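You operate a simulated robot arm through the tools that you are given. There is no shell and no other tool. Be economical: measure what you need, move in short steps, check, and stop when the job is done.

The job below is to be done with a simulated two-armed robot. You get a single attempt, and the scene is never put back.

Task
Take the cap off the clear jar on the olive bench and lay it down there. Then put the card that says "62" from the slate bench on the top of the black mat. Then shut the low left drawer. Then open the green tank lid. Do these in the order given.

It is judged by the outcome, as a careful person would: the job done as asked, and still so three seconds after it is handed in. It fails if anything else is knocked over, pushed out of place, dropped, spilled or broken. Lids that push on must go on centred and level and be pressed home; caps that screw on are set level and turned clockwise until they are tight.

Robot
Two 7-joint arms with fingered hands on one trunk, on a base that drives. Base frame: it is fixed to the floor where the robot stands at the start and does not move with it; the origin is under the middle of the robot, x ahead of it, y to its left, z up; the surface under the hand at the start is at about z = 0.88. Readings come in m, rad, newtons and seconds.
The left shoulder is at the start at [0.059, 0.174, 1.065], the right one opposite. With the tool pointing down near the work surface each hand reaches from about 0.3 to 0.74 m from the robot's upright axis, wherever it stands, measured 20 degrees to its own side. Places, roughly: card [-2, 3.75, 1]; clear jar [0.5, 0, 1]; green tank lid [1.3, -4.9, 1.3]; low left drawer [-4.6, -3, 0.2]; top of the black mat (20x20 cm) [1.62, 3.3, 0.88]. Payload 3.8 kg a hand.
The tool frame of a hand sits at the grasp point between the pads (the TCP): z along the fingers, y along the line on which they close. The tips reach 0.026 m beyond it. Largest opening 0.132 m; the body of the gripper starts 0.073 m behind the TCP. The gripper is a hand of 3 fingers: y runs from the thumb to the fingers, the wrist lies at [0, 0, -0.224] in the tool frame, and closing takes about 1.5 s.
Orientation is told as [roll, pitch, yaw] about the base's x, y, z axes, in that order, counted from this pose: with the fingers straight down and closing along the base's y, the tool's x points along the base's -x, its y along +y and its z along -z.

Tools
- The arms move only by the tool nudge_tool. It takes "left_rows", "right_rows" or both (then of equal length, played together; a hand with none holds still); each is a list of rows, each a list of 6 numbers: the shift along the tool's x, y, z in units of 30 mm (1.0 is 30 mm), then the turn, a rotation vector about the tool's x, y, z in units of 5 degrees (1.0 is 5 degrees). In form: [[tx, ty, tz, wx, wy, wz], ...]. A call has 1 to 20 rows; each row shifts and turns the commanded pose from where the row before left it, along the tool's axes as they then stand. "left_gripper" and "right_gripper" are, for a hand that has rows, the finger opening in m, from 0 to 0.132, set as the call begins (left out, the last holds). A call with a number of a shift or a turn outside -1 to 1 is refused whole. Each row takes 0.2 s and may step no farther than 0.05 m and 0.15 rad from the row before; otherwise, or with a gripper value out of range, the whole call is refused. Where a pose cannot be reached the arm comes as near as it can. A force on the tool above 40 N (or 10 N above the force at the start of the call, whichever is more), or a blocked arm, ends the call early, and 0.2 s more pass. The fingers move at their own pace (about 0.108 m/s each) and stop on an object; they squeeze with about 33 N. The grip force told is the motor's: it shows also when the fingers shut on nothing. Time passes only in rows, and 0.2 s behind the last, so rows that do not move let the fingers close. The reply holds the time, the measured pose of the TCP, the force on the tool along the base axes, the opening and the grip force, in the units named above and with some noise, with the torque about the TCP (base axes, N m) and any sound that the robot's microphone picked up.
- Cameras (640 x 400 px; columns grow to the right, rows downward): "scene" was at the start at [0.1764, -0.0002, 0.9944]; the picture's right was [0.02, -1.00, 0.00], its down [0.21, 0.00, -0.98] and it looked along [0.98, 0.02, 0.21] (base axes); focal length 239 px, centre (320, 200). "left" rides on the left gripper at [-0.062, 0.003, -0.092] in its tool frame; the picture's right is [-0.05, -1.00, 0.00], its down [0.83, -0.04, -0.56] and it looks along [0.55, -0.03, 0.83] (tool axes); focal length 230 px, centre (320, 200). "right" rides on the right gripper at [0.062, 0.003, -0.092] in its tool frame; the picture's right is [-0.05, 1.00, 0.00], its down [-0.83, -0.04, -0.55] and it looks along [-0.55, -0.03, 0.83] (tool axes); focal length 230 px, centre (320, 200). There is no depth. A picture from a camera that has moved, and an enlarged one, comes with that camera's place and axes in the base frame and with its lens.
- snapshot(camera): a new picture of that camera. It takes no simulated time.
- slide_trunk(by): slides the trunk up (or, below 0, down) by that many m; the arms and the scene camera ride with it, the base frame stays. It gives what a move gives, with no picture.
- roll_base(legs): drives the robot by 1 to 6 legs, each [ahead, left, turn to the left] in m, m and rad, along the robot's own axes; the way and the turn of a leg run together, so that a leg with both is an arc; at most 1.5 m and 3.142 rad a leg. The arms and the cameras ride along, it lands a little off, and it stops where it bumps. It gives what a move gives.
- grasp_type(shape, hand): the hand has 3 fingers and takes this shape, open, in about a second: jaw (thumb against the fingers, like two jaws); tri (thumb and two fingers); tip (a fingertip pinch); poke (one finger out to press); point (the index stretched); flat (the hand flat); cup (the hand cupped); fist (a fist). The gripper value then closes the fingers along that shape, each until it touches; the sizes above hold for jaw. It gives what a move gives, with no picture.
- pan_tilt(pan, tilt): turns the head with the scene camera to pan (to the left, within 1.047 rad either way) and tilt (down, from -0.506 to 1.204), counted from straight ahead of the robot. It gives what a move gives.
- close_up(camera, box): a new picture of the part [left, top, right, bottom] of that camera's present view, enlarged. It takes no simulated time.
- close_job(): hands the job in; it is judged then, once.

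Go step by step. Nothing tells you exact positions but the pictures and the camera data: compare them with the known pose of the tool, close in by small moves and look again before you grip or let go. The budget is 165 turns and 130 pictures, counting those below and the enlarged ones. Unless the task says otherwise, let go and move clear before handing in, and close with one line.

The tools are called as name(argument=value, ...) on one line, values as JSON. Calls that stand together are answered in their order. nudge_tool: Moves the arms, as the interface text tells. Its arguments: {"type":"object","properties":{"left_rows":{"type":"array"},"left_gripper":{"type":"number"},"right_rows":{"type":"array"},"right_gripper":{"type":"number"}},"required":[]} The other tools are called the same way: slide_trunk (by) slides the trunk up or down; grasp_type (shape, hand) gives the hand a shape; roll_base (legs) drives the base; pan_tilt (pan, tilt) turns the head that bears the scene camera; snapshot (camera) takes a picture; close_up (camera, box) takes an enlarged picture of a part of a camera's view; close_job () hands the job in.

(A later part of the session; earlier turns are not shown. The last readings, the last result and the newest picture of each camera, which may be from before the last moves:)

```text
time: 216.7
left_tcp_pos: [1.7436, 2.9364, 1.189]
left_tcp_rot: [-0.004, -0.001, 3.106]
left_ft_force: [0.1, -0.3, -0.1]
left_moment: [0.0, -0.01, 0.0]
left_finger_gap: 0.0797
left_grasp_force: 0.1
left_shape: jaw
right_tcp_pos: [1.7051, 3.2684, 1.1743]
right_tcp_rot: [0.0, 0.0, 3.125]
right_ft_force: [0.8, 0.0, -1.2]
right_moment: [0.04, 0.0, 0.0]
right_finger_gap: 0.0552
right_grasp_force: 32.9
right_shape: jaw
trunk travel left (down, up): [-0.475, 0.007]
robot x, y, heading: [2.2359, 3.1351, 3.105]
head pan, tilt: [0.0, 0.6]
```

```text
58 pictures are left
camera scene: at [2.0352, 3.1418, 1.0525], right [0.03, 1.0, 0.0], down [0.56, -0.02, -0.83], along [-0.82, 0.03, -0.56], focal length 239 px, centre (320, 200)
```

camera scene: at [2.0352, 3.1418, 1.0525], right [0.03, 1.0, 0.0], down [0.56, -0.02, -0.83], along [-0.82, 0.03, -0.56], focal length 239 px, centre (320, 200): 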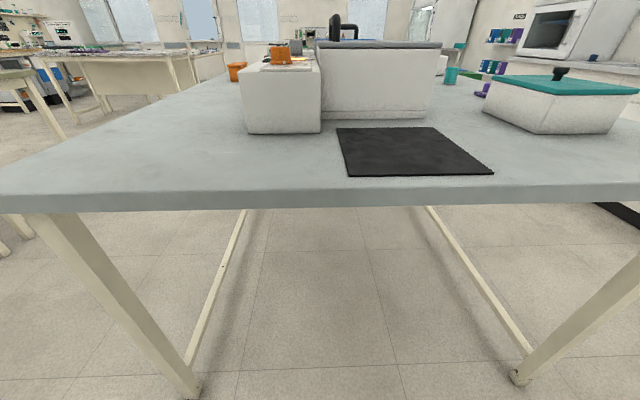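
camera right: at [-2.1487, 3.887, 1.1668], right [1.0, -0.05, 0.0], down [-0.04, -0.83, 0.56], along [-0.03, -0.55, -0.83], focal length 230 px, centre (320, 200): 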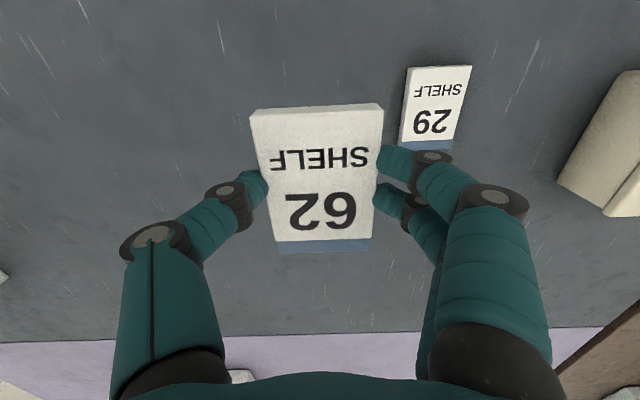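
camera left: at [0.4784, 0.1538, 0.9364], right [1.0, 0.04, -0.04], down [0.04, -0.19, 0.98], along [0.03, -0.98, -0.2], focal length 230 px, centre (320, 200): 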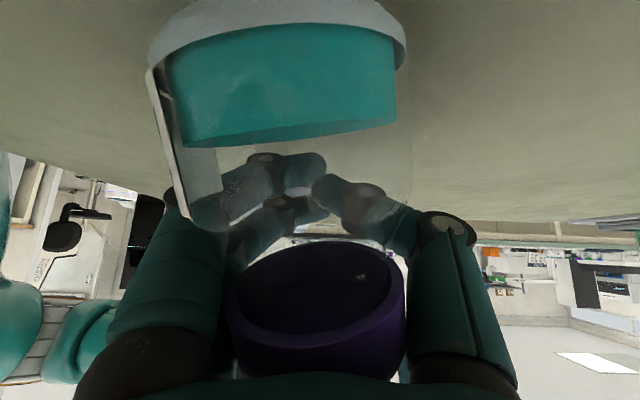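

The mat is centred at about [1.61, 3.305]. I'll lower the trunk and bring the card over it.

slide_trunk(by=-0.1)

nudge_tool(right_rows=[[-0.75, -0.28, 0, 0, 0, 0], [-0.75, -0.28, 0, 0, 0, 0], [-0.75, -0.28, 0, 0, 0, 0], [-0.75, -0.28, 0, 0, 0, 0], [0, 0, 0.8, 0, 0, 0], [0, 0, 0.8, 0, 0, 0], [0, 0, 0.8, 0, 0, 0], [0, 0, 0.8, 0, 0, 0], [0, 0, 0, 0, 0, 0]])

snapshot(camera="scene")

snapshot(camera="right")

```text
time: 218.0
left_tcp_pos: [1.7443, 2.9359, 1.0899]
left_tcp_rot: [-0.002, -0.002, 3.107]
left_ft_force: [-1.3, 0.6, -0.4]
left_moment: [-0.03, 0.01, -0.01]
left_finger_gap: 0.0793
left_grasp_force: 0.0
left_shape: jaw
right_tcp_pos: [1.7053, 3.2664, 1.0754]
right_tcp_rot: [0.002, -0.001, 3.124]
right_ft_force: [-0.3, 0.3, -0.3]
right_moment: [0.02, 0.0, 0.01]
right_finger_gap: 0.055
right_grasp_force: 32.9
right_shape: jaw
trunk travel left (down, up): [-0.375, 0.107]
robot x, y, heading: [2.2335, 3.1332, 3.105]
head pan, tilt: [0.0, 0.6]
```

```text
time: 220.0
left_tcp_pos: [1.745, 2.9355, 1.0887]
left_tcp_rot: [-0.002, 0.0, 3.108]
left_ft_force: [0.1, 0.2, -0.1]
left_moment: [-0.02, 0.04, 0.01]
left_finger_gap: 0.0798
left_grasp_force: 0.0
left_shape: jaw
right_tcp_pos: [1.6161, 3.3026, 0.9793]
right_tcp_rot: [0.002, 0.001, 3.123]
right_ft_force: [-0.2, 0.0, -1.2]
right_moment: [0.01, -0.06, 0.04]
right_finger_gap: 0.055
right_grasp_force: 33.3
right_shape: jaw
trunk travel left (down, up): [-0.375, 0.107]
robot x, y, heading: [2.2344, 3.136, 3.108]
head pan, tilt: [0.0, 0.6]
```

```text
57 pictures are left
camera scene: at [2.0486, 3.1412, 0.921], right [0.03, 1.0, 0.0], down [0.56, -0.02, -0.83], along [-0.82, 0.03, -0.56], focal length 239 px, centre (320, 200)
```

scene: 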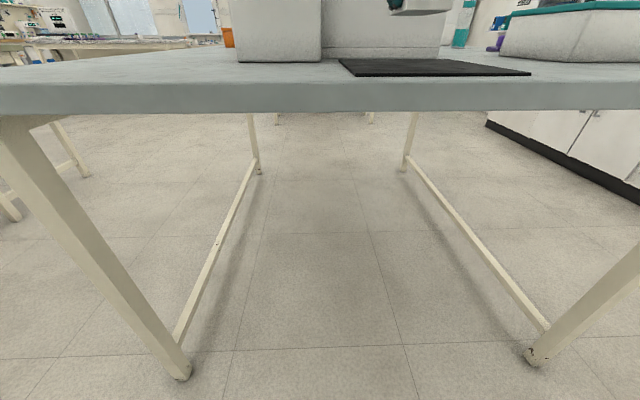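

```text
56 pictures are left
camera right: at [1.6771, 3.2975, 1.0708], right [-0.07, -1.0, 0.0], down [-0.83, 0.06, 0.56], along [-0.55, 0.04, -0.83], focal length 230 px, centre (320, 200)
```

right: 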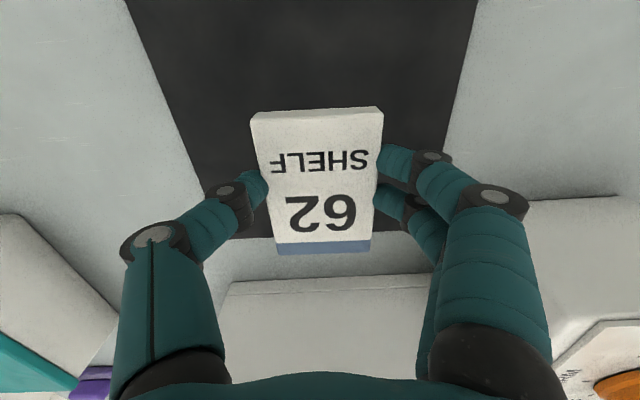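

The card is over the mat's middle. I'll shift 12 mm, lower to near contact and then check.

nudge_tool(right_rows=[[-0.4, -0.1, 0, 0, 0, 0], [0, 0, 0.6, 0, 0, 0], [0, 0, 0.6, 0, 0, 0], [0, 0, 0.5, 0, 0, 0], [0, 0, 0.2, 0, 0, 0], [0, 0, 0.1, 0, 0, 0], [0, 0, 0, 0, 0, 0]])

close_up(camera="scene", box=[320, 0, 560, 120])

```text
time: 221.6
left_tcp_pos: [1.7447, 2.9369, 1.0891]
left_tcp_rot: [0.0, 0.001, 3.106]
left_ft_force: [-0.5, -0.3, -0.7]
left_moment: [0.0, -0.03, -0.01]
left_finger_gap: 0.0793
left_grasp_force: 0.0
left_shape: jaw
right_tcp_pos: [1.6036, 3.3053, 0.9178]
right_tcp_rot: [0.0, -0.001, 3.123]
right_ft_force: [0.1, -0.2, -0.9]
right_moment: [0.01, -0.03, 0.0]
right_finger_gap: 0.055
right_grasp_force: 33.1
right_shape: jaw
trunk travel left (down, up): [-0.375, 0.107]
robot x, y, heading: [2.2337, 3.1349, 3.112]
head pan, tilt: [0.0, 0.6]
```

```text
2.67 times, centred on (440, 60) of scene
camera zoom: at [2.0485, 3.1413, 0.921], right [0.03, 1.0, 0.0], down [0.56, -0.02, -0.83], along [-0.82, 0.03, -0.56], focal length 638 px, centre (0, 573)
```

zoom: 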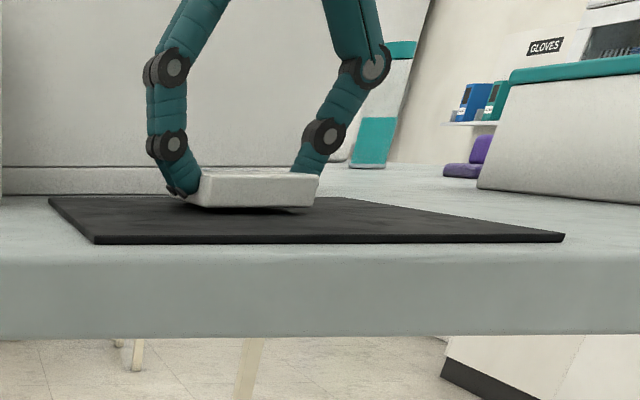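

Just above the mat. I'll lower the last few millimetres until contact.

nudge_tool(right_rows=[[0, 0, 0.05, 0, 0, 0], [0, 0, 0.05, 0, 0, 0], [0, 0, 0.04, 0, 0, 0], [0, 0, 0, 0, 0, 0]])

```text
time: 222.6
left_tcp_pos: [1.7443, 2.9363, 1.0906]
left_tcp_rot: [-0.002, -0.002, 3.107]
left_ft_force: [0.5, 0.1, -0.1]
left_moment: [-0.01, 0.02, 0.04]
left_finger_gap: 0.0795
left_grasp_force: 0.1
left_shape: jaw
right_tcp_pos: [1.6043, 3.3048, 0.9138]
right_tcp_rot: [0.002, 0.0, 3.125]
right_ft_force: [-0.2, -0.2, 3.3]
right_moment: [-0.08, -0.01, -0.02]
right_finger_gap: 0.0548
right_grasp_force: 32.8
right_shape: jaw
trunk travel left (down, up): [-0.375, 0.107]
robot x, y, heading: [2.2297, 3.1373, 3.108]
head pan, tilt: [0.0, 0.6]
```

Contact at 3 N. I'll release and rise.

nudge_tool(right_rows=[[0, 0, 0, 0, 0, 0], [0, 0, 0, 0, 0, 0], [0, 0, 0, 0, 0, 0], [0, 0, -0.4, 0, 0, 0], [0, 0, -1, 0, 0, 0], [0, 0, -1, 0, 0, 0], [0, 0, -1, 0, 0, 0], [0, 0, -1, 0, 0, 0], [0, 0, -1, 0, 0, 0]], right_gripper=0.09)

snapshot(camera="right")

```text
time: 224.6
left_tcp_pos: [1.744, 2.9352, 1.0886]
left_tcp_rot: [-0.001, -0.002, 3.107]
left_ft_force: [0.5, -0.1, -0.1]
left_moment: [0.01, 0.04, 0.01]
left_finger_gap: 0.0798
left_grasp_force: 0.1
left_shape: jaw
right_tcp_pos: [1.6055, 3.3055, 1.079]
right_tcp_rot: [0.001, 0.0, 3.124]
right_ft_force: [-0.6, -0.5, 0.0]
right_moment: [-0.02, -0.02, 0.0]
right_finger_gap: 0.0895
right_grasp_force: 0.1
right_shape: jaw
trunk travel left (down, up): [-0.375, 0.107]
robot x, y, heading: [2.233, 3.1363, 3.11]
head pan, tilt: [0.0, 0.6]
```

```text
54 pictures are left
camera right: at [1.6666, 3.3009, 1.1703], right [-0.07, -1.0, 0.0], down [-0.83, 0.06, 0.56], along [-0.55, 0.04, -0.83], focal length 230 px, centre (320, 200)
```

right: 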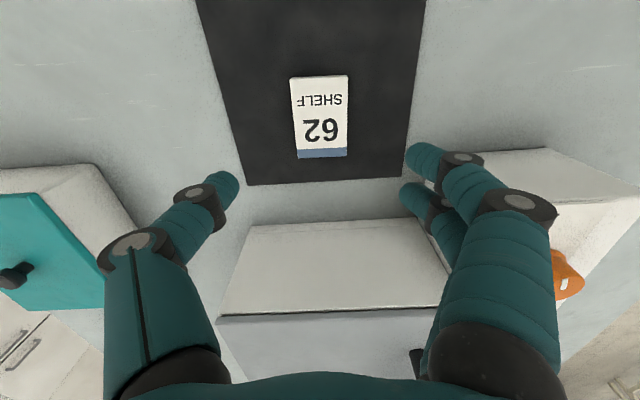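

Card 62 lies in the middle of the mat: step 2 is done. I'll back off a little and look left (-y) for the way to the drawer.

roll_base(legs=[[-0.2, 0, 0]])

pan_tilt(pan=0.9, tilt=0.25)

snapshot(camera="scene")

```text
time: 226.2
left_tcp_pos: [1.942, 2.9303, 1.0883]
left_tcp_rot: [-0.003, 0.001, 3.104]
left_ft_force: [0.0, 0.6, 0.1]
left_moment: [0.01, 0.0, -0.03]
left_finger_gap: 0.0794
left_grasp_force: 0.0
left_shape: jaw
right_tcp_pos: [1.805, 3.3002, 1.0783]
right_tcp_rot: [-0.002, 0.0, 3.121]
right_ft_force: [-0.5, 0.1, -0.5]
right_moment: [0.0, 0.01, 0.04]
right_finger_gap: 0.0896
right_grasp_force: 0.0
right_shape: jaw
trunk travel left (down, up): [-0.375, 0.107]
robot x, y, heading: [2.4327, 3.1311, 3.1]
head pan, tilt: [0.0, 0.6]
```

```text
time: 227.4
left_tcp_pos: [1.9423, 2.9303, 1.0887]
left_tcp_rot: [-0.001, -0.002, 3.103]
left_ft_force: [-0.4, 0.5, 0.4]
left_moment: [-0.02, 0.0, -0.01]
left_finger_gap: 0.0795
left_grasp_force: 0.0
left_shape: jaw
right_tcp_pos: [1.8056, 3.3009, 1.0774]
right_tcp_rot: [-0.001, 0.0, 3.121]
right_ft_force: [0.3, -0.6, -0.2]
right_moment: [-0.02, 0.02, 0.03]
right_finger_gap: 0.09
right_grasp_force: 0.0
right_shape: jaw
trunk travel left (down, up): [-0.375, 0.107]
robot x, y, heading: [2.4322, 3.1291, 3.103]
head pan, tilt: [0.901, 0.25]
```

```text
53 pictures are left
camera scene: at [2.275, 3.0604, 0.9532], right [-0.76, 0.65, 0.0], down [0.16, 0.19, -0.97], along [-0.63, -0.74, -0.25], focal length 239 px, centre (320, 200)
```

scene: 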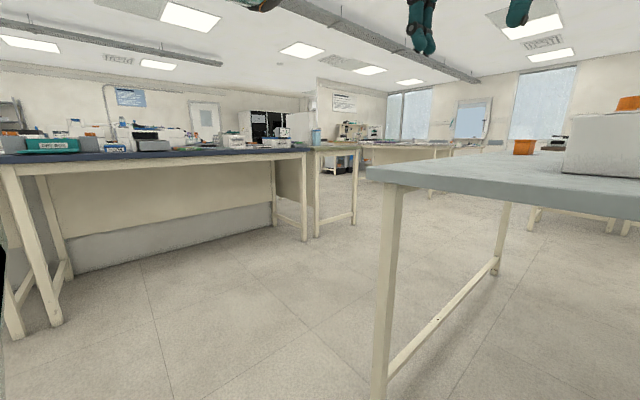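

The aisle between the grey bench (y ≥ 2.6) and the navy/olive benches (y ≤ 1.33) is clear. I'll strafe into it and drive west.

roll_base(legs=[[0, 1.15, 0.04], [1.5, 0, 0], [1.45, 0, 0]])

pan_tilt(pan=0.6, tilt=0.15)

snapshot(camera="scene")

```text
time: 251.8
left_tcp_pos: [-1.0481, 1.7419, 1.0883]
left_tcp_rot: [-0.003, 0.0, -3.135]
left_ft_force: [0.1, 0.2, 0.9]
left_moment: [-0.03, 0.02, 0.01]
left_finger_gap: 0.0796
left_grasp_force: 0.0
left_shape: jaw
right_tcp_pos: [-1.2035, 2.1058, 1.0782]
right_tcp_rot: [-0.002, -0.001, -3.118]
right_ft_force: [0.2, -1.1, -0.5]
right_moment: [0.01, 0.03, -0.03]
right_finger_gap: 0.0896
right_grasp_force: 0.0
right_shape: jaw
trunk travel left (down, up): [-0.375, 0.107]
robot x, y, heading: [-0.5664, 1.9655, -3.132]
head pan, tilt: [0.901, 0.25]
```

```text
time: 252.6
left_tcp_pos: [-1.0479, 1.7419, 1.0888]
left_tcp_rot: [-0.001, 0.0, -3.134]
left_ft_force: [0.9, 0.3, -0.7]
left_moment: [0.0, 0.01, -0.02]
left_finger_gap: 0.0795
left_grasp_force: 0.1
left_shape: jaw
right_tcp_pos: [-1.2022, 2.1057, 1.0792]
right_tcp_rot: [0.0, 0.001, -3.117]
right_ft_force: [-0.4, -0.2, 0.1]
right_moment: [0.03, -0.04, 0.0]
right_finger_gap: 0.0899
right_grasp_force: 0.0
right_shape: jaw
trunk travel left (down, up): [-0.375, 0.107]
robot x, y, heading: [-0.5668, 1.9637, -3.132]
head pan, tilt: [0.6, 0.15]
```

```text
52 pictures are left
camera scene: at [-0.74, 1.9068, 0.9624], right [-0.57, 0.82, 0.0], down [0.12, 0.09, -0.99], along [-0.81, -0.57, -0.15], focal length 239 px, centre (320, 200)
```

scene: 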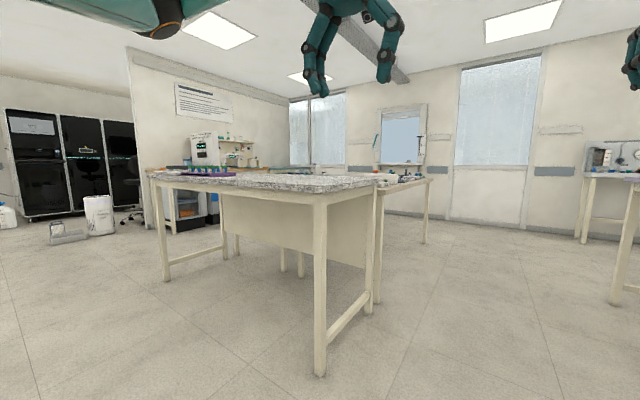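

The drawer is behind the partition wall to the lower left. I'll turn south down the main aisle and look again.

roll_base(legs=[[0, 0, 1.56], [1.5, 0, 0], [1.5, 0, 0]])

pan_tilt(pan=-0.5, tilt=0.3)

snapshot(camera="scene")

pan_tilt(pan=0.5, tilt=0.3)

snapshot(camera="scene")

```text
time: 270.9
left_tcp_pos: [-0.4153, -1.5422, 1.0886]
left_tcp_rot: [-0.001, 0.0, -1.599]
left_ft_force: [-1.0, 0.2, -0.6]
left_moment: [0.01, -0.02, 0.03]
left_finger_gap: 0.0795
left_grasp_force: 0.1
left_shape: jaw
right_tcp_pos: [-0.7826, -1.6828, 1.079]
right_tcp_rot: [0.001, -0.001, -1.583]
right_ft_force: [0.7, -0.1, 0.8]
right_moment: [0.02, 0.02, -0.01]
right_finger_gap: 0.0897
right_grasp_force: 0.0
right_shape: jaw
trunk travel left (down, up): [-0.375, 0.107]
robot x, y, heading: [-0.6186, -1.0558, -1.597]
head pan, tilt: [0.6, 0.15]
```

```text
time: 272.2
left_tcp_pos: [-0.4149, -1.5411, 1.0884]
left_tcp_rot: [-0.001, 0.001, -1.598]
left_ft_force: [0.5, 0.0, 0.0]
left_moment: [-0.01, -0.04, 0.0]
left_finger_gap: 0.0797
left_grasp_force: 0.0
left_shape: jaw
right_tcp_pos: [-0.7836, -1.6836, 1.0783]
right_tcp_rot: [0.0, 0.002, -1.582]
right_ft_force: [0.4, 0.6, 0.1]
right_moment: [-0.02, -0.02, -0.01]
right_finger_gap: 0.0899
right_grasp_force: 0.0
right_shape: jaw
trunk travel left (down, up): [-0.375, 0.107]
robot x, y, heading: [-0.6195, -1.0532, -1.601]
head pan, tilt: [-0.499, 0.3]
```

```text
51 pictures are left
camera scene: at [-0.6691, -1.2319, 0.9485], right [-0.86, 0.5, 0.0], down [0.15, 0.26, -0.96], along [-0.48, -0.83, -0.3], focal length 239 px, centre (320, 200)
```

scene: 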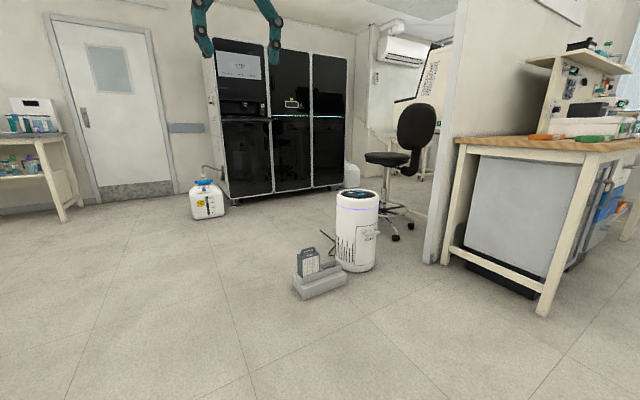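

```text
time: 273.5
left_tcp_pos: [-0.4144, -1.5417, 1.089]
left_tcp_rot: [-0.001, -0.001, -1.601]
left_ft_force: [0.3, 1.1, -0.2]
left_moment: [0.0, 0.03, -0.01]
left_finger_gap: 0.0796
left_grasp_force: 0.0
left_shape: jaw
right_tcp_pos: [-0.7837, -1.6834, 1.0778]
right_tcp_rot: [-0.001, 0.0, -1.581]
right_ft_force: [-0.2, 0.4, -0.4]
right_moment: [-0.02, 0.01, 0.01]
right_finger_gap: 0.0895
right_grasp_force: 0.1
right_shape: jaw
trunk travel left (down, up): [-0.375, 0.107]
robot x, y, heading: [-0.6208, -1.0563, -1.599]
head pan, tilt: [0.499, 0.3]
```

```text
50 pictures are left
camera scene: at [-0.5799, -1.2345, 0.9485], right [-0.89, -0.45, 0.0], down [-0.13, 0.26, -0.96], along [0.43, -0.85, -0.3], focal length 239 px, centre (320, 200)
```

scene: 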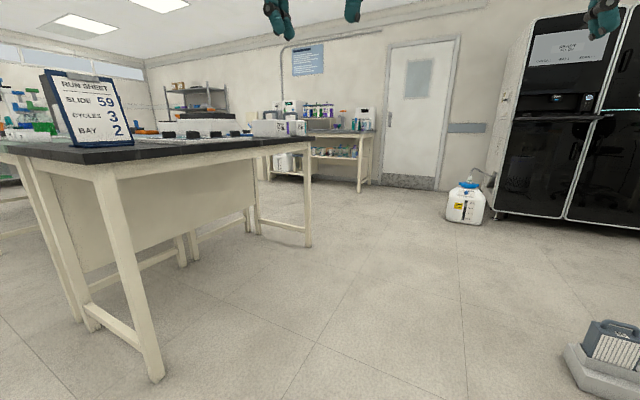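

I can pass between the chair (y > -2.95) and the black cabinets (y < -4.3), keeping clear of the bottle at [-0.8, -3.9] and the stand at [-1.3, -2.3]. I'll drive that way.

roll_base(legs=[[1.4, 0.2, 0.03], [0.72, 0, 0], [0, 0, -1.57], [1.0, 0, 0], [0.3, 0.3, 0]])

pan_tilt(pan=0.0, tilt=0.3)

snapshot(camera="scene")

```text
time: 295.4
left_tcp_pos: [-2.2157, -3.6859, 1.0897]
left_tcp_rot: [-0.002, 0.001, 3.139]
left_ft_force: [0.1, -0.6, 0.1]
left_moment: [0.03, -0.02, 0.03]
left_finger_gap: 0.0794
left_grasp_force: 0.1
left_shape: jaw
right_tcp_pos: [-2.3657, -3.3212, 1.0773]
right_tcp_rot: [0.001, 0.0, -3.129]
right_ft_force: [0.3, -0.2, -0.4]
right_moment: [0.04, 0.02, -0.01]
right_finger_gap: 0.0896
right_grasp_force: 0.0
right_shape: jaw
trunk travel left (down, up): [-0.375, 0.107]
robot x, y, heading: [-1.7363, -3.47, 3.132]
head pan, tilt: [0.499, 0.3]
```

```text
time: 296.4
left_tcp_pos: [-2.2142, -3.6867, 1.0885]
left_tcp_rot: [-0.002, -0.001, 3.138]
left_ft_force: [0.1, -1.0, -0.1]
left_moment: [0.02, 0.01, 0.0]
left_finger_gap: 0.0796
left_grasp_force: 0.0
left_shape: jaw
right_tcp_pos: [-2.3662, -3.321, 1.0788]
right_tcp_rot: [0.001, 0.001, -3.128]
right_ft_force: [0.1, -0.9, 0.3]
right_moment: [-0.01, 0.01, -0.03]
right_finger_gap: 0.0897
right_grasp_force: 0.0
right_shape: jaw
trunk travel left (down, up): [-0.375, 0.107]
robot x, y, heading: [-1.7325, -3.4734, 3.141]
head pan, tilt: [0.0, 0.3]
```

```text
49 pictures are left
camera scene: at [-1.9222, -3.4719, 0.9485], right [0.0, 1.0, 0.0], down [0.3, 0.0, -0.96], along [-0.96, 0.0, -0.3], focal length 239 px, centre (320, 200)
```

scene: 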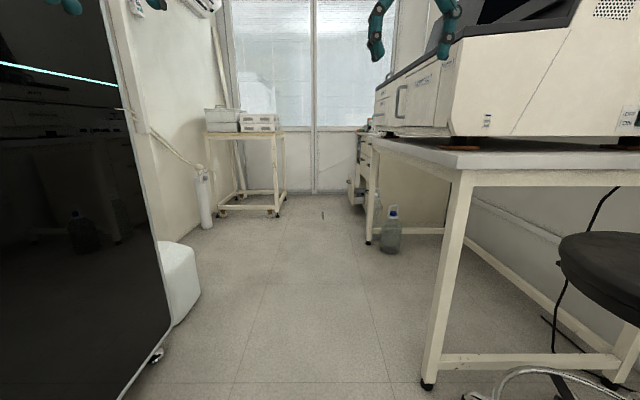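

I see a bench with an instrument on the right and a drawer unit beyond it. I'll zoom in.

close_up(camera="scene", box=[270, 110, 450, 270])

```text
2.50 times, centred on (360, 190) of scene
camera zoom: at [-1.9222, -3.4719, 0.9485], right [0.0, 1.0, 0.0], down [0.3, 0.0, -0.96], along [-0.96, 0.0, -0.3], focal length 598 px, centre (220, 225)
```

zoom: 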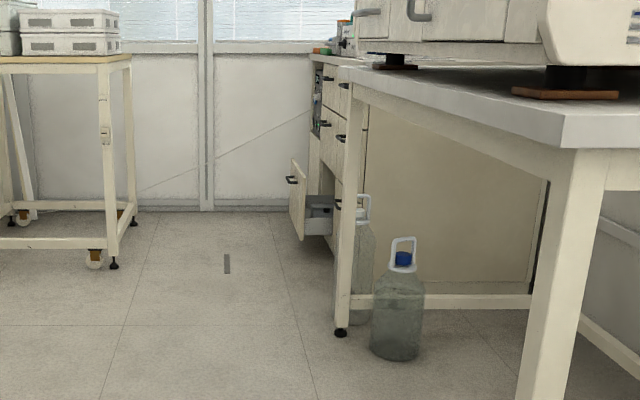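

The low left drawer stands open about 15-20 cm; its face is at about [-4.6, -3.12] and z 0.1-0.42. I'll retract both hands first for clearance, then drive along the corridor and turn to face it.

nudge_tool(right_rows=[[0.93, 0, 0, 0, 0, 0], [0.93, 0, 0, 0, 0, 0], [0.93, 0, 0, 0, 0, 0], [0.93, 0, 0, 0, 0, 0], [0.93, 0, 0, 0, 0, 0], [0.93, 0, 0, 0, 0, 0], [0.93, 0, 0, 0, 0, 0], [0.93, 0, 0, 0, 0, 0]], left_rows=[[0.4, 0, 0, 0, 0, 0], [0.4, 0, 0, 0, 0, 0], [0.4, 0, 0, 0, 0, 0], [0.4, 0, 0, 0, 0, 0], [0.4, 0, 0, 0, 0, 0], [0.4, 0, 0, 0, 0, 0], [0.4, 0, 0, 0, 0, 0], [0.4, 0, 0, 0, 0, 0]])

roll_base(legs=[[1.1, 0, 0], [1.1, 0, 0], [0, 0, -1.57]])

pan_tilt(pan=0.6, tilt=0.7)

snapshot(camera="scene")

```text
time: 298.2
left_tcp_pos: [-2.1181, -3.6875, 1.0885]
left_tcp_rot: [0.0, -0.001, 3.138]
left_ft_force: [0.8, 0.3, -0.2]
left_moment: [-0.01, 0.0, 0.01]
left_finger_gap: 0.0794
left_grasp_force: 0.0
left_shape: jaw
right_tcp_pos: [-2.142, -3.3164, 1.0791]
right_tcp_rot: [0.0, 0.001, -3.13]
right_ft_force: [0.2, -0.3, 0.3]
right_moment: [-0.01, 0.01, -0.02]
right_finger_gap: 0.0895
right_grasp_force: 0.2
right_shape: jaw
trunk travel left (down, up): [-0.375, 0.107]
robot x, y, heading: [-1.7319, -3.4751, 3.14]
head pan, tilt: [0.0, 0.3]
```

```text
time: 301.3
left_tcp_pos: [-2.6186, -3.6922, 1.0964]
left_tcp_rot: [-0.01, -0.025, 3.118]
left_ft_force: [-0.2, 1.5, -0.3]
left_moment: [0.0, -0.02, 0.0]
left_finger_gap: 0.0796
left_grasp_force: 0.1
left_shape: jaw
right_tcp_pos: [-2.6369, -3.3145, 1.0828]
right_tcp_rot: [-0.016, -0.009, 3.114]
right_ft_force: [0.5, -0.4, 0.7]
right_moment: [-0.01, 0.0, -0.01]
right_finger_gap: 0.0897
right_grasp_force: 0.1
right_shape: jaw
trunk travel left (down, up): [-0.375, 0.107]
robot x, y, heading: [-2.2493, -3.4725, 3.12]
head pan, tilt: [0.0, 0.3]
stopped in leg 1: the robot was blocked; the commanded pose is now the measured one
```

```text
time: 302.3
left_tcp_pos: [-2.6169, -3.6913, 1.0966]
left_tcp_rot: [-0.009, -0.028, 3.121]
left_ft_force: [0.4, -0.4, 0.4]
left_moment: [0.02, 0.04, -0.04]
left_finger_gap: 0.0796
left_grasp_force: 0.1
left_shape: jaw
right_tcp_pos: [-2.6354, -3.3136, 1.0829]
right_tcp_rot: [-0.017, -0.008, 3.119]
right_ft_force: [-0.6, 0.0, -0.3]
right_moment: [0.03, 0.01, -0.01]
right_finger_gap: 0.0898
right_grasp_force: 0.1
right_shape: jaw
trunk travel left (down, up): [-0.375, 0.107]
robot x, y, heading: [-2.2553, -3.4711, 3.121]
head pan, tilt: [0.6, 0.7]
```

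```text
47 pictures are left
camera scene: at [-2.3992, -3.5261, 0.9161], right [-0.55, 0.84, 0.02], down [0.52, 0.36, -0.78], along [-0.66, -0.41, -0.63], focal length 239 px, centre (320, 200)
```

scene: 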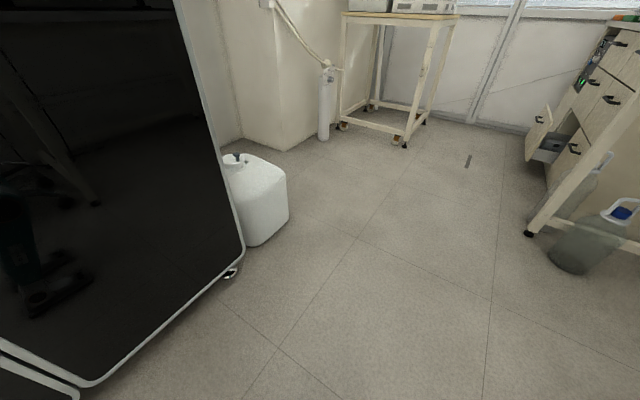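

The base was blocked. I'll look to the right to find out by what.

pan_tilt(pan=-0.75, tilt=0.8)

snapshot(camera="scene")

snapshot(camera="left")

```text
time: 303.8
left_tcp_pos: [-2.6175, -3.6919, 1.0967]
left_tcp_rot: [-0.01, -0.028, 3.121]
left_ft_force: [0.5, -0.8, -0.3]
left_moment: [0.01, -0.02, 0.01]
left_finger_gap: 0.0795
left_grasp_force: 0.1
left_shape: jaw
right_tcp_pos: [-2.635, -3.3139, 1.0837]
right_tcp_rot: [-0.015, -0.009, 3.118]
right_ft_force: [0.6, -0.3, -0.3]
right_moment: [-0.01, -0.03, 0.04]
right_finger_gap: 0.0897
right_grasp_force: 0.0
right_shape: jaw
trunk travel left (down, up): [-0.375, 0.107]
robot x, y, heading: [-2.2577, -3.4752, 3.121]
head pan, tilt: [-0.75, 0.799]
```

```text
46 pictures are left
camera scene: at [-2.3864, -3.4232, 0.9083], right [0.7, 0.72, -0.01], down [0.5, -0.49, -0.71], along [-0.52, 0.49, -0.7], focal length 239 px, centre (320, 200)
```

scene: 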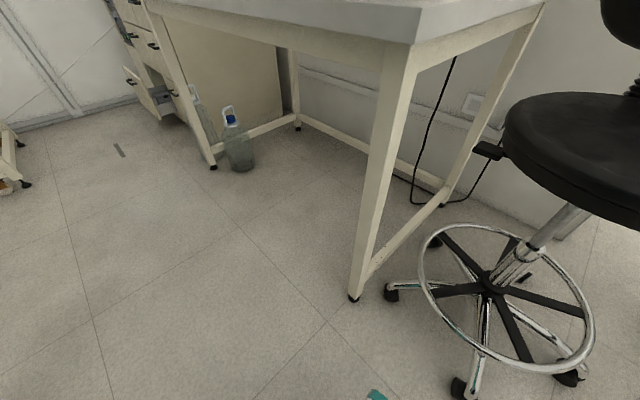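

```text
45 pictures are left
camera left: at [-2.6774, -3.6941, 1.1902], right [-0.03, 1.0, 0.01], down [0.85, 0.02, 0.53], along [0.53, 0.03, -0.85], focal length 230 px, centre (320, 200)
```

left: 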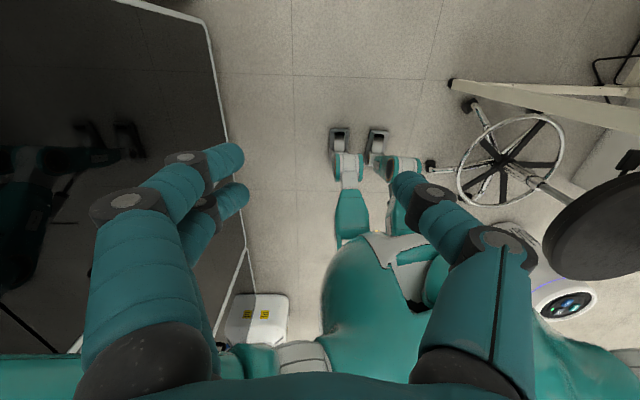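

The elbows, pushed outward by retracting, seem to have met the black cabinet. I'll back up slightly, extend the arms again (elbows in) and drive on; then I can push the drawer sideways (+y) with the right hand without turning.

roll_base(legs=[[-0.25, 0, 0]])

nudge_tool(right_rows=[[-0.93, 0, 0, 0, 0, 0], [-0.93, 0, 0, 0, 0, 0], [-0.93, 0, 0, 0, 0, 0], [-0.93, 0, 0, 0, 0, 0], [-0.93, 0, 0, 0, 0, 0], [-0.93, 0, 0, 0, 0, 0], [-0.93, 0, 0, 0, 0, 0], [-0.93, 0, 0, 0, 0, 0]], left_rows=[[-0.9, 0, 0, 0, 0, 0], [-0.9, 0, 0, 0, 0, 0], [-0.9, 0, 0, 0, 0, 0], [-0.9, 0, 0, 0, 0, 0], [-0.9, 0, 0, 0, 0, 0], [-0.9, 0, 0, 0, 0, 0], [-0.9, 0, 0, 0, 0, 0], [-0.9, 0, 0, 0, 0, 0]])

roll_base(legs=[[1.1, 0, 0.02]])

```text
time: 305.6
left_tcp_pos: [-2.3968, -3.6877, 1.0901]
left_tcp_rot: [-0.002, -0.002, 3.123]
left_ft_force: [-0.5, 0.2, -0.4]
left_moment: [0.0, -0.01, 0.02]
left_finger_gap: 0.0799
left_grasp_force: 0.0
left_shape: jaw
right_tcp_pos: [-2.4161, -3.3102, 1.0701]
right_tcp_rot: [-0.007, 0.018, 3.124]
right_ft_force: [-0.3, -0.3, 0.3]
right_moment: [-0.03, 0.0, 0.02]
right_finger_gap: 0.0897
right_grasp_force: 0.1
right_shape: jaw
trunk travel left (down, up): [-0.375, 0.107]
robot x, y, heading: [-2.0082, -3.4725, 3.125]
head pan, tilt: [-0.75, 0.799]
```

```text
time: 307.4
left_tcp_pos: [-2.6139, -3.683, 1.0899]
left_tcp_rot: [-0.001, -0.002, 3.122]
left_ft_force: [0.5, 0.4, 0.3]
left_moment: [-0.02, 0.0, 0.02]
left_finger_gap: 0.0796
left_grasp_force: 0.1
left_shape: jaw
right_tcp_pos: [-2.64, -3.3081, 1.0644]
right_tcp_rot: [-0.009, 0.018, 3.126]
right_ft_force: [-0.5, 0.1, -0.5]
right_moment: [-0.02, -0.02, -0.03]
right_finger_gap: 0.0895
right_grasp_force: 0.0
right_shape: jaw
trunk travel left (down, up): [-0.375, 0.107]
robot x, y, heading: [-2.008, -3.4727, 3.125]
head pan, tilt: [-0.75, 0.799]
```

```text
time: 313.1
left_tcp_pos: [-3.7072, -3.6759, 1.0899]
left_tcp_rot: [-0.003, -0.002, 3.135]
left_ft_force: [0.0, 0.2, -0.2]
left_moment: [0.02, -0.01, 0.02]
left_finger_gap: 0.0797
left_grasp_force: 0.1
left_shape: jaw
right_tcp_pos: [-3.7398, -3.3023, 1.0656]
right_tcp_rot: [-0.007, 0.02, 3.135]
right_ft_force: [0.2, 0.4, 0.3]
right_moment: [0.04, -0.01, 0.0]
right_finger_gap: 0.0898
right_grasp_force: 0.0
right_shape: jaw
trunk travel left (down, up): [-0.375, 0.107]
robot x, y, heading: [-3.1109, -3.4595, 3.139]
head pan, tilt: [-0.75, 0.799]
```

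That works. I'll look at the drawer from here.

pan_tilt(pan=-0.25, tilt=0.45)

snapshot(camera="scene")

```text
time: 314.0
left_tcp_pos: [-3.7089, -3.6774, 1.09]
left_tcp_rot: [-0.003, -0.001, 3.135]
left_ft_force: [0.3, -0.1, 0.0]
left_moment: [0.0, -0.02, -0.02]
left_finger_gap: 0.0795
left_grasp_force: 0.1
left_shape: jaw
right_tcp_pos: [-3.7392, -3.3011, 1.0664]
right_tcp_rot: [-0.007, 0.019, 3.134]
right_ft_force: [0.3, 0.1, 0.5]
right_moment: [0.01, -0.01, 0.0]
right_finger_gap: 0.09
right_grasp_force: 0.0
right_shape: jaw
trunk travel left (down, up): [-0.375, 0.107]
robot x, y, heading: [-3.1047, -3.4602, 3.136]
head pan, tilt: [-0.25, 0.45]
```

```text
44 pictures are left
camera scene: at [-3.2911, -3.4409, 0.9345], right [0.25, 0.97, 0.0], down [0.42, -0.11, -0.9], along [-0.87, 0.23, -0.44], focal length 239 px, centre (320, 200)
```

scene: 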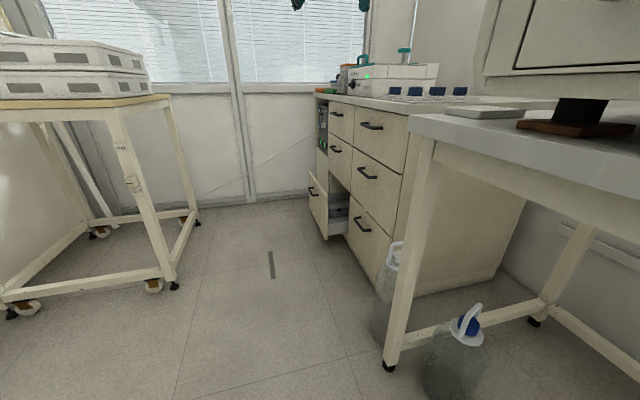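

The open drawer's face spans x -4.84 to -4.48 at y ≈ -3.09, z 0.06-0.38; closed would be y ≈ -2.93. I'll advance so the right hand is level with it, close the right fingers and lower the trunk.

roll_base(legs=[[0.95, 0.04, 0]])

slide_trunk(by=-0.37)

nudge_tool(right_rows=[[0, 0, 0, 0, 0, 0], [0, 0, 0, 0, 0, 0], [0, 0, 0, 0, 0, 0], [0, 0, 0, 0, 0, 0], [0, 0, 0, 0, 0, 0]], right_gripper=0.0)

snapshot(camera="right")

```text
time: 319.0
left_tcp_pos: [-4.6664, -3.7133, 1.09]
left_tcp_rot: [-0.004, -0.001, 3.139]
left_ft_force: [-0.4, 0.4, 0.4]
left_moment: [0.02, -0.01, 0.0]
left_finger_gap: 0.0795
left_grasp_force: 0.0
left_shape: jaw
right_tcp_pos: [-4.7001, -3.3398, 1.066]
right_tcp_rot: [-0.007, 0.019, 3.138]
right_ft_force: [1.0, -0.7, 0.3]
right_moment: [0.0, 0.05, -0.04]
right_finger_gap: 0.0898
right_grasp_force: 0.1
right_shape: jaw
trunk travel left (down, up): [-0.375, 0.107]
robot x, y, heading: [-4.0628, -3.4999, 3.132]
head pan, tilt: [-0.25, 0.45]
```

```text
time: 321.6
left_tcp_pos: [-4.6414, -3.6845, 0.9144]
left_tcp_rot: [-0.034, -0.249, 3.077]
left_ft_force: [0.1, 0.4, -0.2]
left_moment: [-0.01, 0.01, 0.01]
left_finger_gap: 0.0798
left_grasp_force: 0.1
left_shape: jaw
right_tcp_pos: [-4.696, -3.3374, 0.7773]
right_tcp_rot: [0.001, 0.017, 3.142]
right_ft_force: [0.3, 0.3, 1.3]
right_moment: [-0.02, 0.02, -0.01]
right_finger_gap: 0.09
right_grasp_force: 0.1
right_shape: jaw
trunk travel left (down, up): [-0.087, 0.395]
robot x, y, heading: [-4.0669, -3.499, 3.142]
head pan, tilt: [-0.25, 0.45]
stopped: the arm was blocked; the commanded pose is now the measured one
```

```text
time: 322.8
left_tcp_pos: [-4.6432, -3.6873, 0.9139]
left_tcp_rot: [-0.034, -0.24, 3.08]
left_ft_force: [0.4, -0.4, 0.0]
left_moment: [-0.01, -0.02, -0.01]
left_finger_gap: 0.0795
left_grasp_force: 0.1
left_shape: jaw
right_tcp_pos: [-4.6964, -3.3363, 0.7793]
right_tcp_rot: [-0.001, 0.016, 3.14]
right_ft_force: [0.5, -0.2, 0.6]
right_moment: [0.01, -0.01, -0.03]
right_finger_gap: 0.0
right_grasp_force: 32.7
right_shape: jaw
trunk travel left (down, up): [-0.087, 0.395]
robot x, y, heading: [-4.0693, -3.496, 3.144]
head pan, tilt: [-0.25, 0.45]
```

```text
43 pictures are left
camera right: at [-4.6373, -3.3403, 0.8712], right [-0.05, -1.0, 0.0], down [-0.84, 0.04, 0.54], along [-0.54, 0.03, -0.84], focal length 230 px, centre (320, 200)
```

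right: 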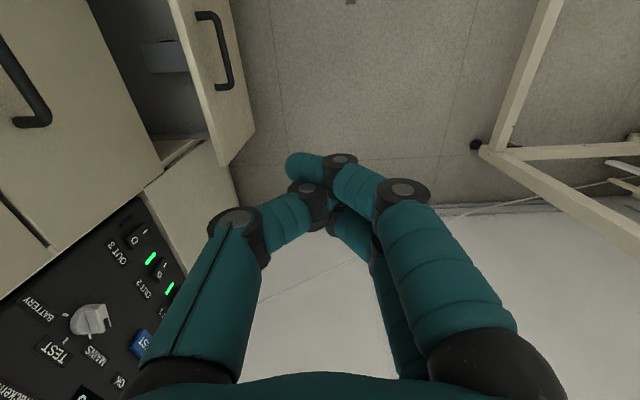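

The left arm met something while lowering. I'll look with the left camera.

snapshot(camera="left")

pan_tilt(pan=0.6, tilt=0.3)

snapshot(camera="scene")

```text
42 pictures are left
camera left: at [-4.6827, -3.6914, 1.0166], right [0.02, 1.0, 0.05], down [0.94, -0.03, 0.34], along [0.34, 0.04, -0.94], focal length 230 px, centre (320, 200)
```

left: 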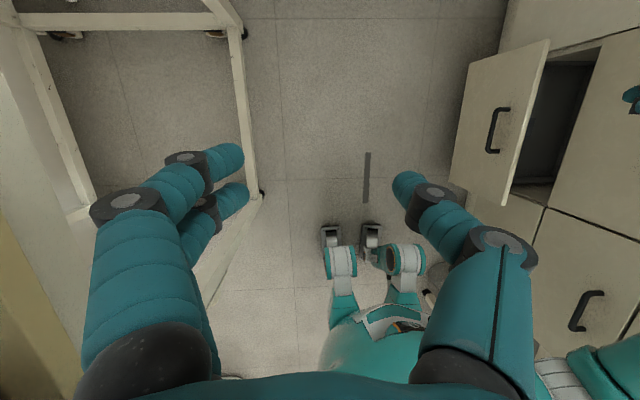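

```text
time: 323.9
left_tcp_pos: [-4.6436, -3.6876, 0.9147]
left_tcp_rot: [-0.034, -0.242, 3.081]
left_ft_force: [0.0, 0.1, -0.5]
left_moment: [0.02, 0.01, 0.03]
left_finger_gap: 0.0796
left_grasp_force: 0.1
left_shape: jaw
right_tcp_pos: [-4.6972, -3.336, 0.7796]
right_tcp_rot: [0.001, 0.016, 3.14]
right_ft_force: [-0.1, -1.4, 0.0]
right_moment: [-0.02, -0.01, 0.03]
right_finger_gap: 0.0
right_grasp_force: 33.4
right_shape: jaw
trunk travel left (down, up): [-0.087, 0.395]
robot x, y, heading: [-4.0697, -3.502, 3.137]
head pan, tilt: [0.6, 0.3]
```

```text
41 pictures are left
camera scene: at [-4.2316, -3.5503, 0.6547], right [-0.56, 0.83, 0.0], down [0.24, 0.16, -0.96], along [-0.79, -0.54, -0.29], focal length 239 px, centre (320, 200)
```

scene: 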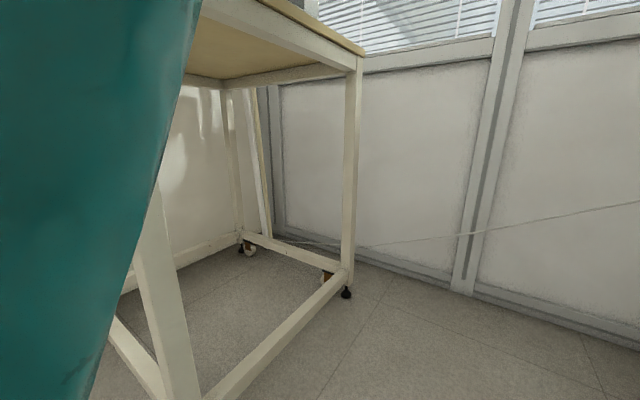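

The left upper arm touches the cart's edge, though the cart has not moved. I'll raise the trunk a bit, lift the left hand clear, and reach lower with the right arm alone.

slide_trunk(by=0.08)

roll_base(legs=[[0, -0.04, 0]])

nudge_tool(right_rows=[[0, 0, 0.9, 0, 0, 0], [0, 0, 0.9, 0, 0, 0], [0, 0, 0.9, 0, 0, 0], [0, 0, 0.9, 0, 0, 0], [0, 0, 0.9, 0, 0, 0], [0, 0, 0.9, 0, 0, 0], [0, 0, 0.9, 0, 0, 0], [0, 0, 0.9, 0, 0, 0], [0, 0, 0.9, 0, 0, 0], [0, 0, 0.9, 0, 0, 0], [0, 0, 0.9, 0, 0, 0], [0, 0, 0.9, 0, 0, 0], [0, 0, 0.9, 0, 0, 0], [0, 0, 0.9, 0, 0, 0], [0, 0, 0, 0, 0, 0]])

snapshot(camera="right")

```text
time: 325.1
left_tcp_pos: [-4.6524, -3.6938, 0.9832]
left_tcp_rot: [-0.042, -0.225, 3.085]
left_ft_force: [-0.3, 0.0, 0.3]
left_moment: [0.0, -0.01, -0.01]
left_finger_gap: 0.0795
left_grasp_force: 0.0
left_shape: jaw
right_tcp_pos: [-4.7028, -3.3421, 0.8533]
right_tcp_rot: [-0.007, 0.026, 3.141]
right_ft_force: [-0.5, 0.4, -0.7]
right_moment: [0.0, 0.0, -0.01]
right_finger_gap: 0.0
right_grasp_force: 33.2
right_shape: jaw
trunk travel left (down, up): [-0.167, 0.315]
robot x, y, heading: [-4.0653, -3.502, 3.139]
head pan, tilt: [0.6, 0.3]
```

```text
time: 326.1
left_tcp_pos: [-4.6516, -3.6531, 0.9847]
left_tcp_rot: [-0.042, -0.226, 3.085]
left_ft_force: [0.5, -0.3, 0.6]
left_moment: [0.0, -0.02, 0.01]
left_finger_gap: 0.0798
left_grasp_force: 0.0
left_shape: jaw
right_tcp_pos: [-4.7041, -3.2998, 0.8548]
right_tcp_rot: [-0.008, 0.026, 3.142]
right_ft_force: [-0.2, -0.5, -1.1]
right_moment: [-0.01, 0.02, 0.0]
right_finger_gap: 0.0001
right_grasp_force: 33.0
right_shape: jaw
trunk travel left (down, up): [-0.167, 0.315]
robot x, y, heading: [-4.0648, -3.4578, 3.141]
head pan, tilt: [0.6, 0.3]
```

```text
time: 329.4
left_tcp_pos: [-4.6517, -3.6538, 0.9846]
left_tcp_rot: [-0.042, -0.228, 3.084]
left_ft_force: [0.5, 0.0, 0.8]
left_moment: [0.01, 0.01, 0.0]
left_finger_gap: 0.0797
left_grasp_force: 0.1
left_shape: jaw
right_tcp_pos: [-4.6941, -3.2979, 0.4755]
right_tcp_rot: [-0.007, 0.026, 3.14]
right_ft_force: [-0.3, -0.3, 0.4]
right_moment: [0.04, 0.0, -0.01]
right_finger_gap: 0.0
right_grasp_force: 32.7
right_shape: jaw
trunk travel left (down, up): [-0.167, 0.315]
robot x, y, heading: [-4.0684, -3.4589, 3.141]
head pan, tilt: [0.6, 0.3]
```

```text
40 pictures are left
camera right: at [-4.6355, -3.303, 0.5685], right [-0.05, -1.0, -0.01], down [-0.84, 0.04, 0.54], along [-0.53, 0.04, -0.84], focal length 230 px, centre (320, 200)
```

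right: 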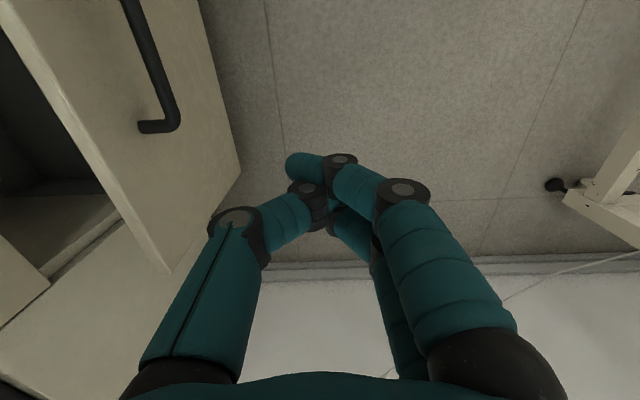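

The arm reaches down fine. I'll turn the hand so that its narrow side and fingertips face the drawer (+y): yaw to 90°, then tilt 40°.

nudge_tool(right_rows=[[0, 0, 0, 0, 0, 1], [0, 0, 0, 0, 0, 1], [0, 0, 0, 0, 0, 1], [0, 0, 0, 0, 0, 1], [0, 0, 0, 0, 0, 1], [0, 0, 0, 0, 0, 1], [0, 0, 0, 0, 0, 1], [0, 0, 0, 0, 0, 1], [0, 0, 0, 0, 0, 1], [0, 0, 0, 0, 0, 1], [0, 0, 0, 0, 0, 1], [0, 0, 0, 0, 0, 1], [0, 0, 0, 0, 0, 1], [0, 0, 0, 0, 0, 1], [0, 0, 0, 0, 0, 1], [0, 0, 0, 0, 0, 1], [0, 0, 0, 0, 0, 1], [0, 0, 0, 0, 0, 1]])

nudge_tool(right_rows=[[0, 0, 0.9, 0, 0, 0], [0, 0, 0.9, 0, 0, 0], [0, 0, 0.9, 0, 0, 0], [0, 0, 0.9, 0, 0, 0], [0, 0, 0.5, 0, 0, 0], [0, 0, 0, 0, 0, 0]])

snapshot(camera="right")

```text
time: 333.1
left_tcp_pos: [-4.6522, -3.6536, 0.9844]
left_tcp_rot: [-0.042, -0.225, 3.085]
left_ft_force: [-0.9, 0.1, 0.1]
left_moment: [-0.01, 0.02, -0.03]
left_finger_gap: 0.0797
left_grasp_force: 0.1
left_shape: jaw
right_tcp_pos: [-4.6935, -3.2978, 0.4767]
right_tcp_rot: [-0.024, -0.01, 1.567]
right_ft_force: [-0.8, 0.0, 0.2]
right_moment: [0.0, 0.0, 0.01]
right_finger_gap: 0.0
right_grasp_force: 32.7
right_shape: jaw
trunk travel left (down, up): [-0.167, 0.315]
robot x, y, heading: [-4.0632, -3.4608, 3.14]
head pan, tilt: [0.6, 0.3]
```

```text
time: 334.6
left_tcp_pos: [-4.6525, -3.6544, 0.9838]
left_tcp_rot: [-0.041, -0.226, 3.082]
left_ft_force: [0.0, 0.1, 0.8]
left_moment: [-0.02, 0.01, -0.01]
left_finger_gap: 0.0798
left_grasp_force: 0.0
left_shape: jaw
right_tcp_pos: [-4.6899, -3.2985, 0.3534]
right_tcp_rot: [-0.024, -0.006, 1.569]
right_ft_force: [1.0, 0.0, -0.6]
right_moment: [-0.02, -0.02, -0.01]
right_finger_gap: 0.0
right_grasp_force: 32.8
right_shape: jaw
trunk travel left (down, up): [-0.167, 0.315]
robot x, y, heading: [-4.0596, -3.4609, 3.144]
head pan, tilt: [0.6, 0.3]
```

```text
39 pictures are left
camera right: at [-4.6965, -3.3607, 0.4438], right [-1.0, 0.05, -0.02], down [0.03, 0.83, 0.56], along [0.05, 0.56, -0.83], focal length 230 px, centre (320, 200)
```

right: 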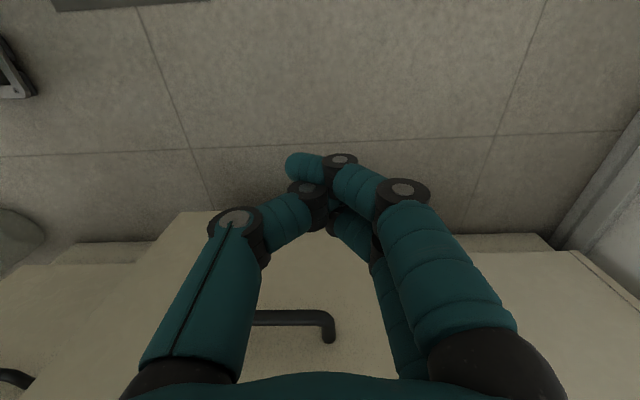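

The hand is central to the face, just above the handle. I'll tilt the fingertips forward 35° and push +y in small steps.

nudge_tool(right_rows=[[0, 0, 0, 0, -1, 0], [0, 0, 0, 0, -1, 0], [0, 0, 0, 0, -1, 0], [0, 0, 0, 0, -1, 0], [0, 0, 0, 0, -1, 0], [0, 0, 0, 0, -1, 0], [0, 0, 0, 0, -1, 0], [0, 0, 0, 0, 0, 0]])

snapshot(camera="right")

```text
time: 336.4
left_tcp_pos: [-4.6514, -3.654, 0.984]
left_tcp_rot: [-0.042, -0.224, 3.083]
left_ft_force: [0.3, -0.4, 0.4]
left_moment: [0.02, -0.05, -0.03]
left_finger_gap: 0.0793
left_grasp_force: 0.0
left_shape: jaw
right_tcp_pos: [-4.6814, -3.2956, 0.3578]
right_tcp_rot: [-0.027, -0.621, 1.586]
right_ft_force: [-0.3, 0.5, 0.3]
right_moment: [-0.01, 0.01, 0.01]
right_finger_gap: 0.0003
right_grasp_force: 33.4
right_shape: jaw
right hand out of reach, approached as far as the arm can: row 7
trunk travel left (down, up): [-0.167, 0.315]
robot x, y, heading: [-4.0647, -3.4609, 3.135]
head pan, tilt: [0.6, 0.3]
```

```text
38 pictures are left
camera right: at [-4.6855, -3.3986, 0.3976], right [-1.0, 0.04, 0.01], down [0.02, 0.35, 0.94], along [0.04, 0.93, -0.35], focal length 230 px, centre (320, 200)
```

right: 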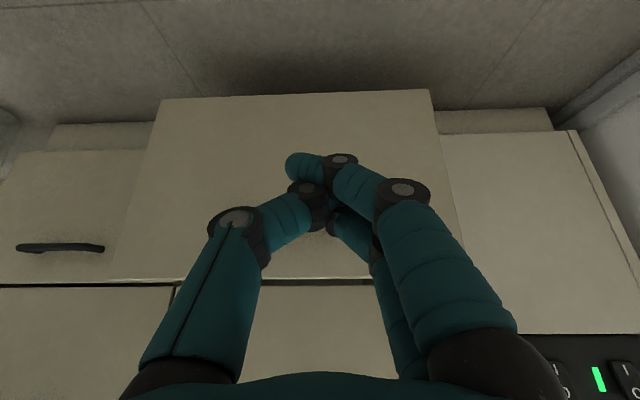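

The face fills the view ahead. I'll push forward: quick to near contact, then slower.

nudge_tool(right_rows=[[-0.65, 0, 0.466, 0, 0, 0], [-0.65, 0, 0.466, 0, 0, 0], [-0.65, 0, 0.466, 0, 0, 0], [-0.65, 0, 0.466, 0, 0, 0], [-0.65, 0, 0.466, 0, 0, 0], [-0.65, 0, 0.466, 0, 0, 0], [-0.65, 0, 0.466, 0, 0, 0], [-0.325, 0, 0.233, 0, 0, 0], [-0.325, 0, 0.233, 0, 0, 0], [-0.325, 0, 0.233, 0, 0, 0], [-0.325, 0, 0.233, 0, 0, 0], [-0.325, 0, 0.233, 0, 0, 0], [-0.325, 0, 0.233, 0, 0, 0], [-0.325, 0, 0.233, 0, 0, 0]])

snapshot(camera="right")

```text
time: 339.4
left_tcp_pos: [-4.6517, -3.6533, 0.9835]
left_tcp_rot: [-0.041, -0.225, 3.085]
left_ft_force: [-0.8, -0.8, -0.8]
left_moment: [0.02, 0.02, -0.02]
left_finger_gap: 0.0796
left_grasp_force: 0.0
left_shape: jaw
right_tcp_pos: [-4.6807, -3.0394, 0.3597]
right_tcp_rot: [-0.031, -0.622, 1.587]
right_ft_force: [0.2, 1.8, 1.9]
right_moment: [0.03, -0.03, 0.03]
right_finger_gap: 0.0
right_grasp_force: 33.0
right_shape: jaw
trunk travel left (down, up): [-0.167, 0.315]
robot x, y, heading: [-4.0642, -3.4581, 3.141]
head pan, tilt: [0.6, 0.3]
```

```text
37 pictures are left
camera right: at [-4.6856, -3.144, 0.3977], right [-1.0, 0.04, 0.01], down [0.02, 0.35, 0.94], along [0.04, 0.93, -0.35], focal length 230 px, centre (320, 200)
```

right: 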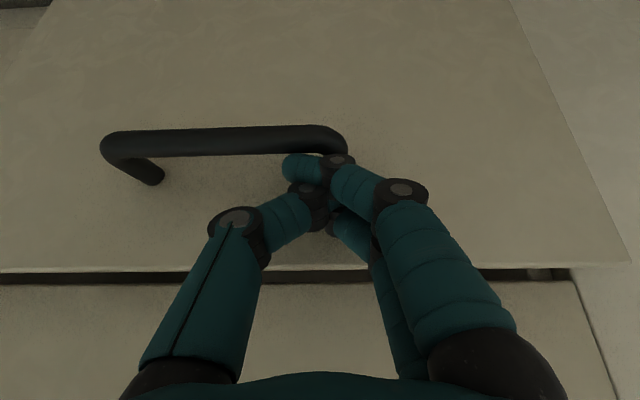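

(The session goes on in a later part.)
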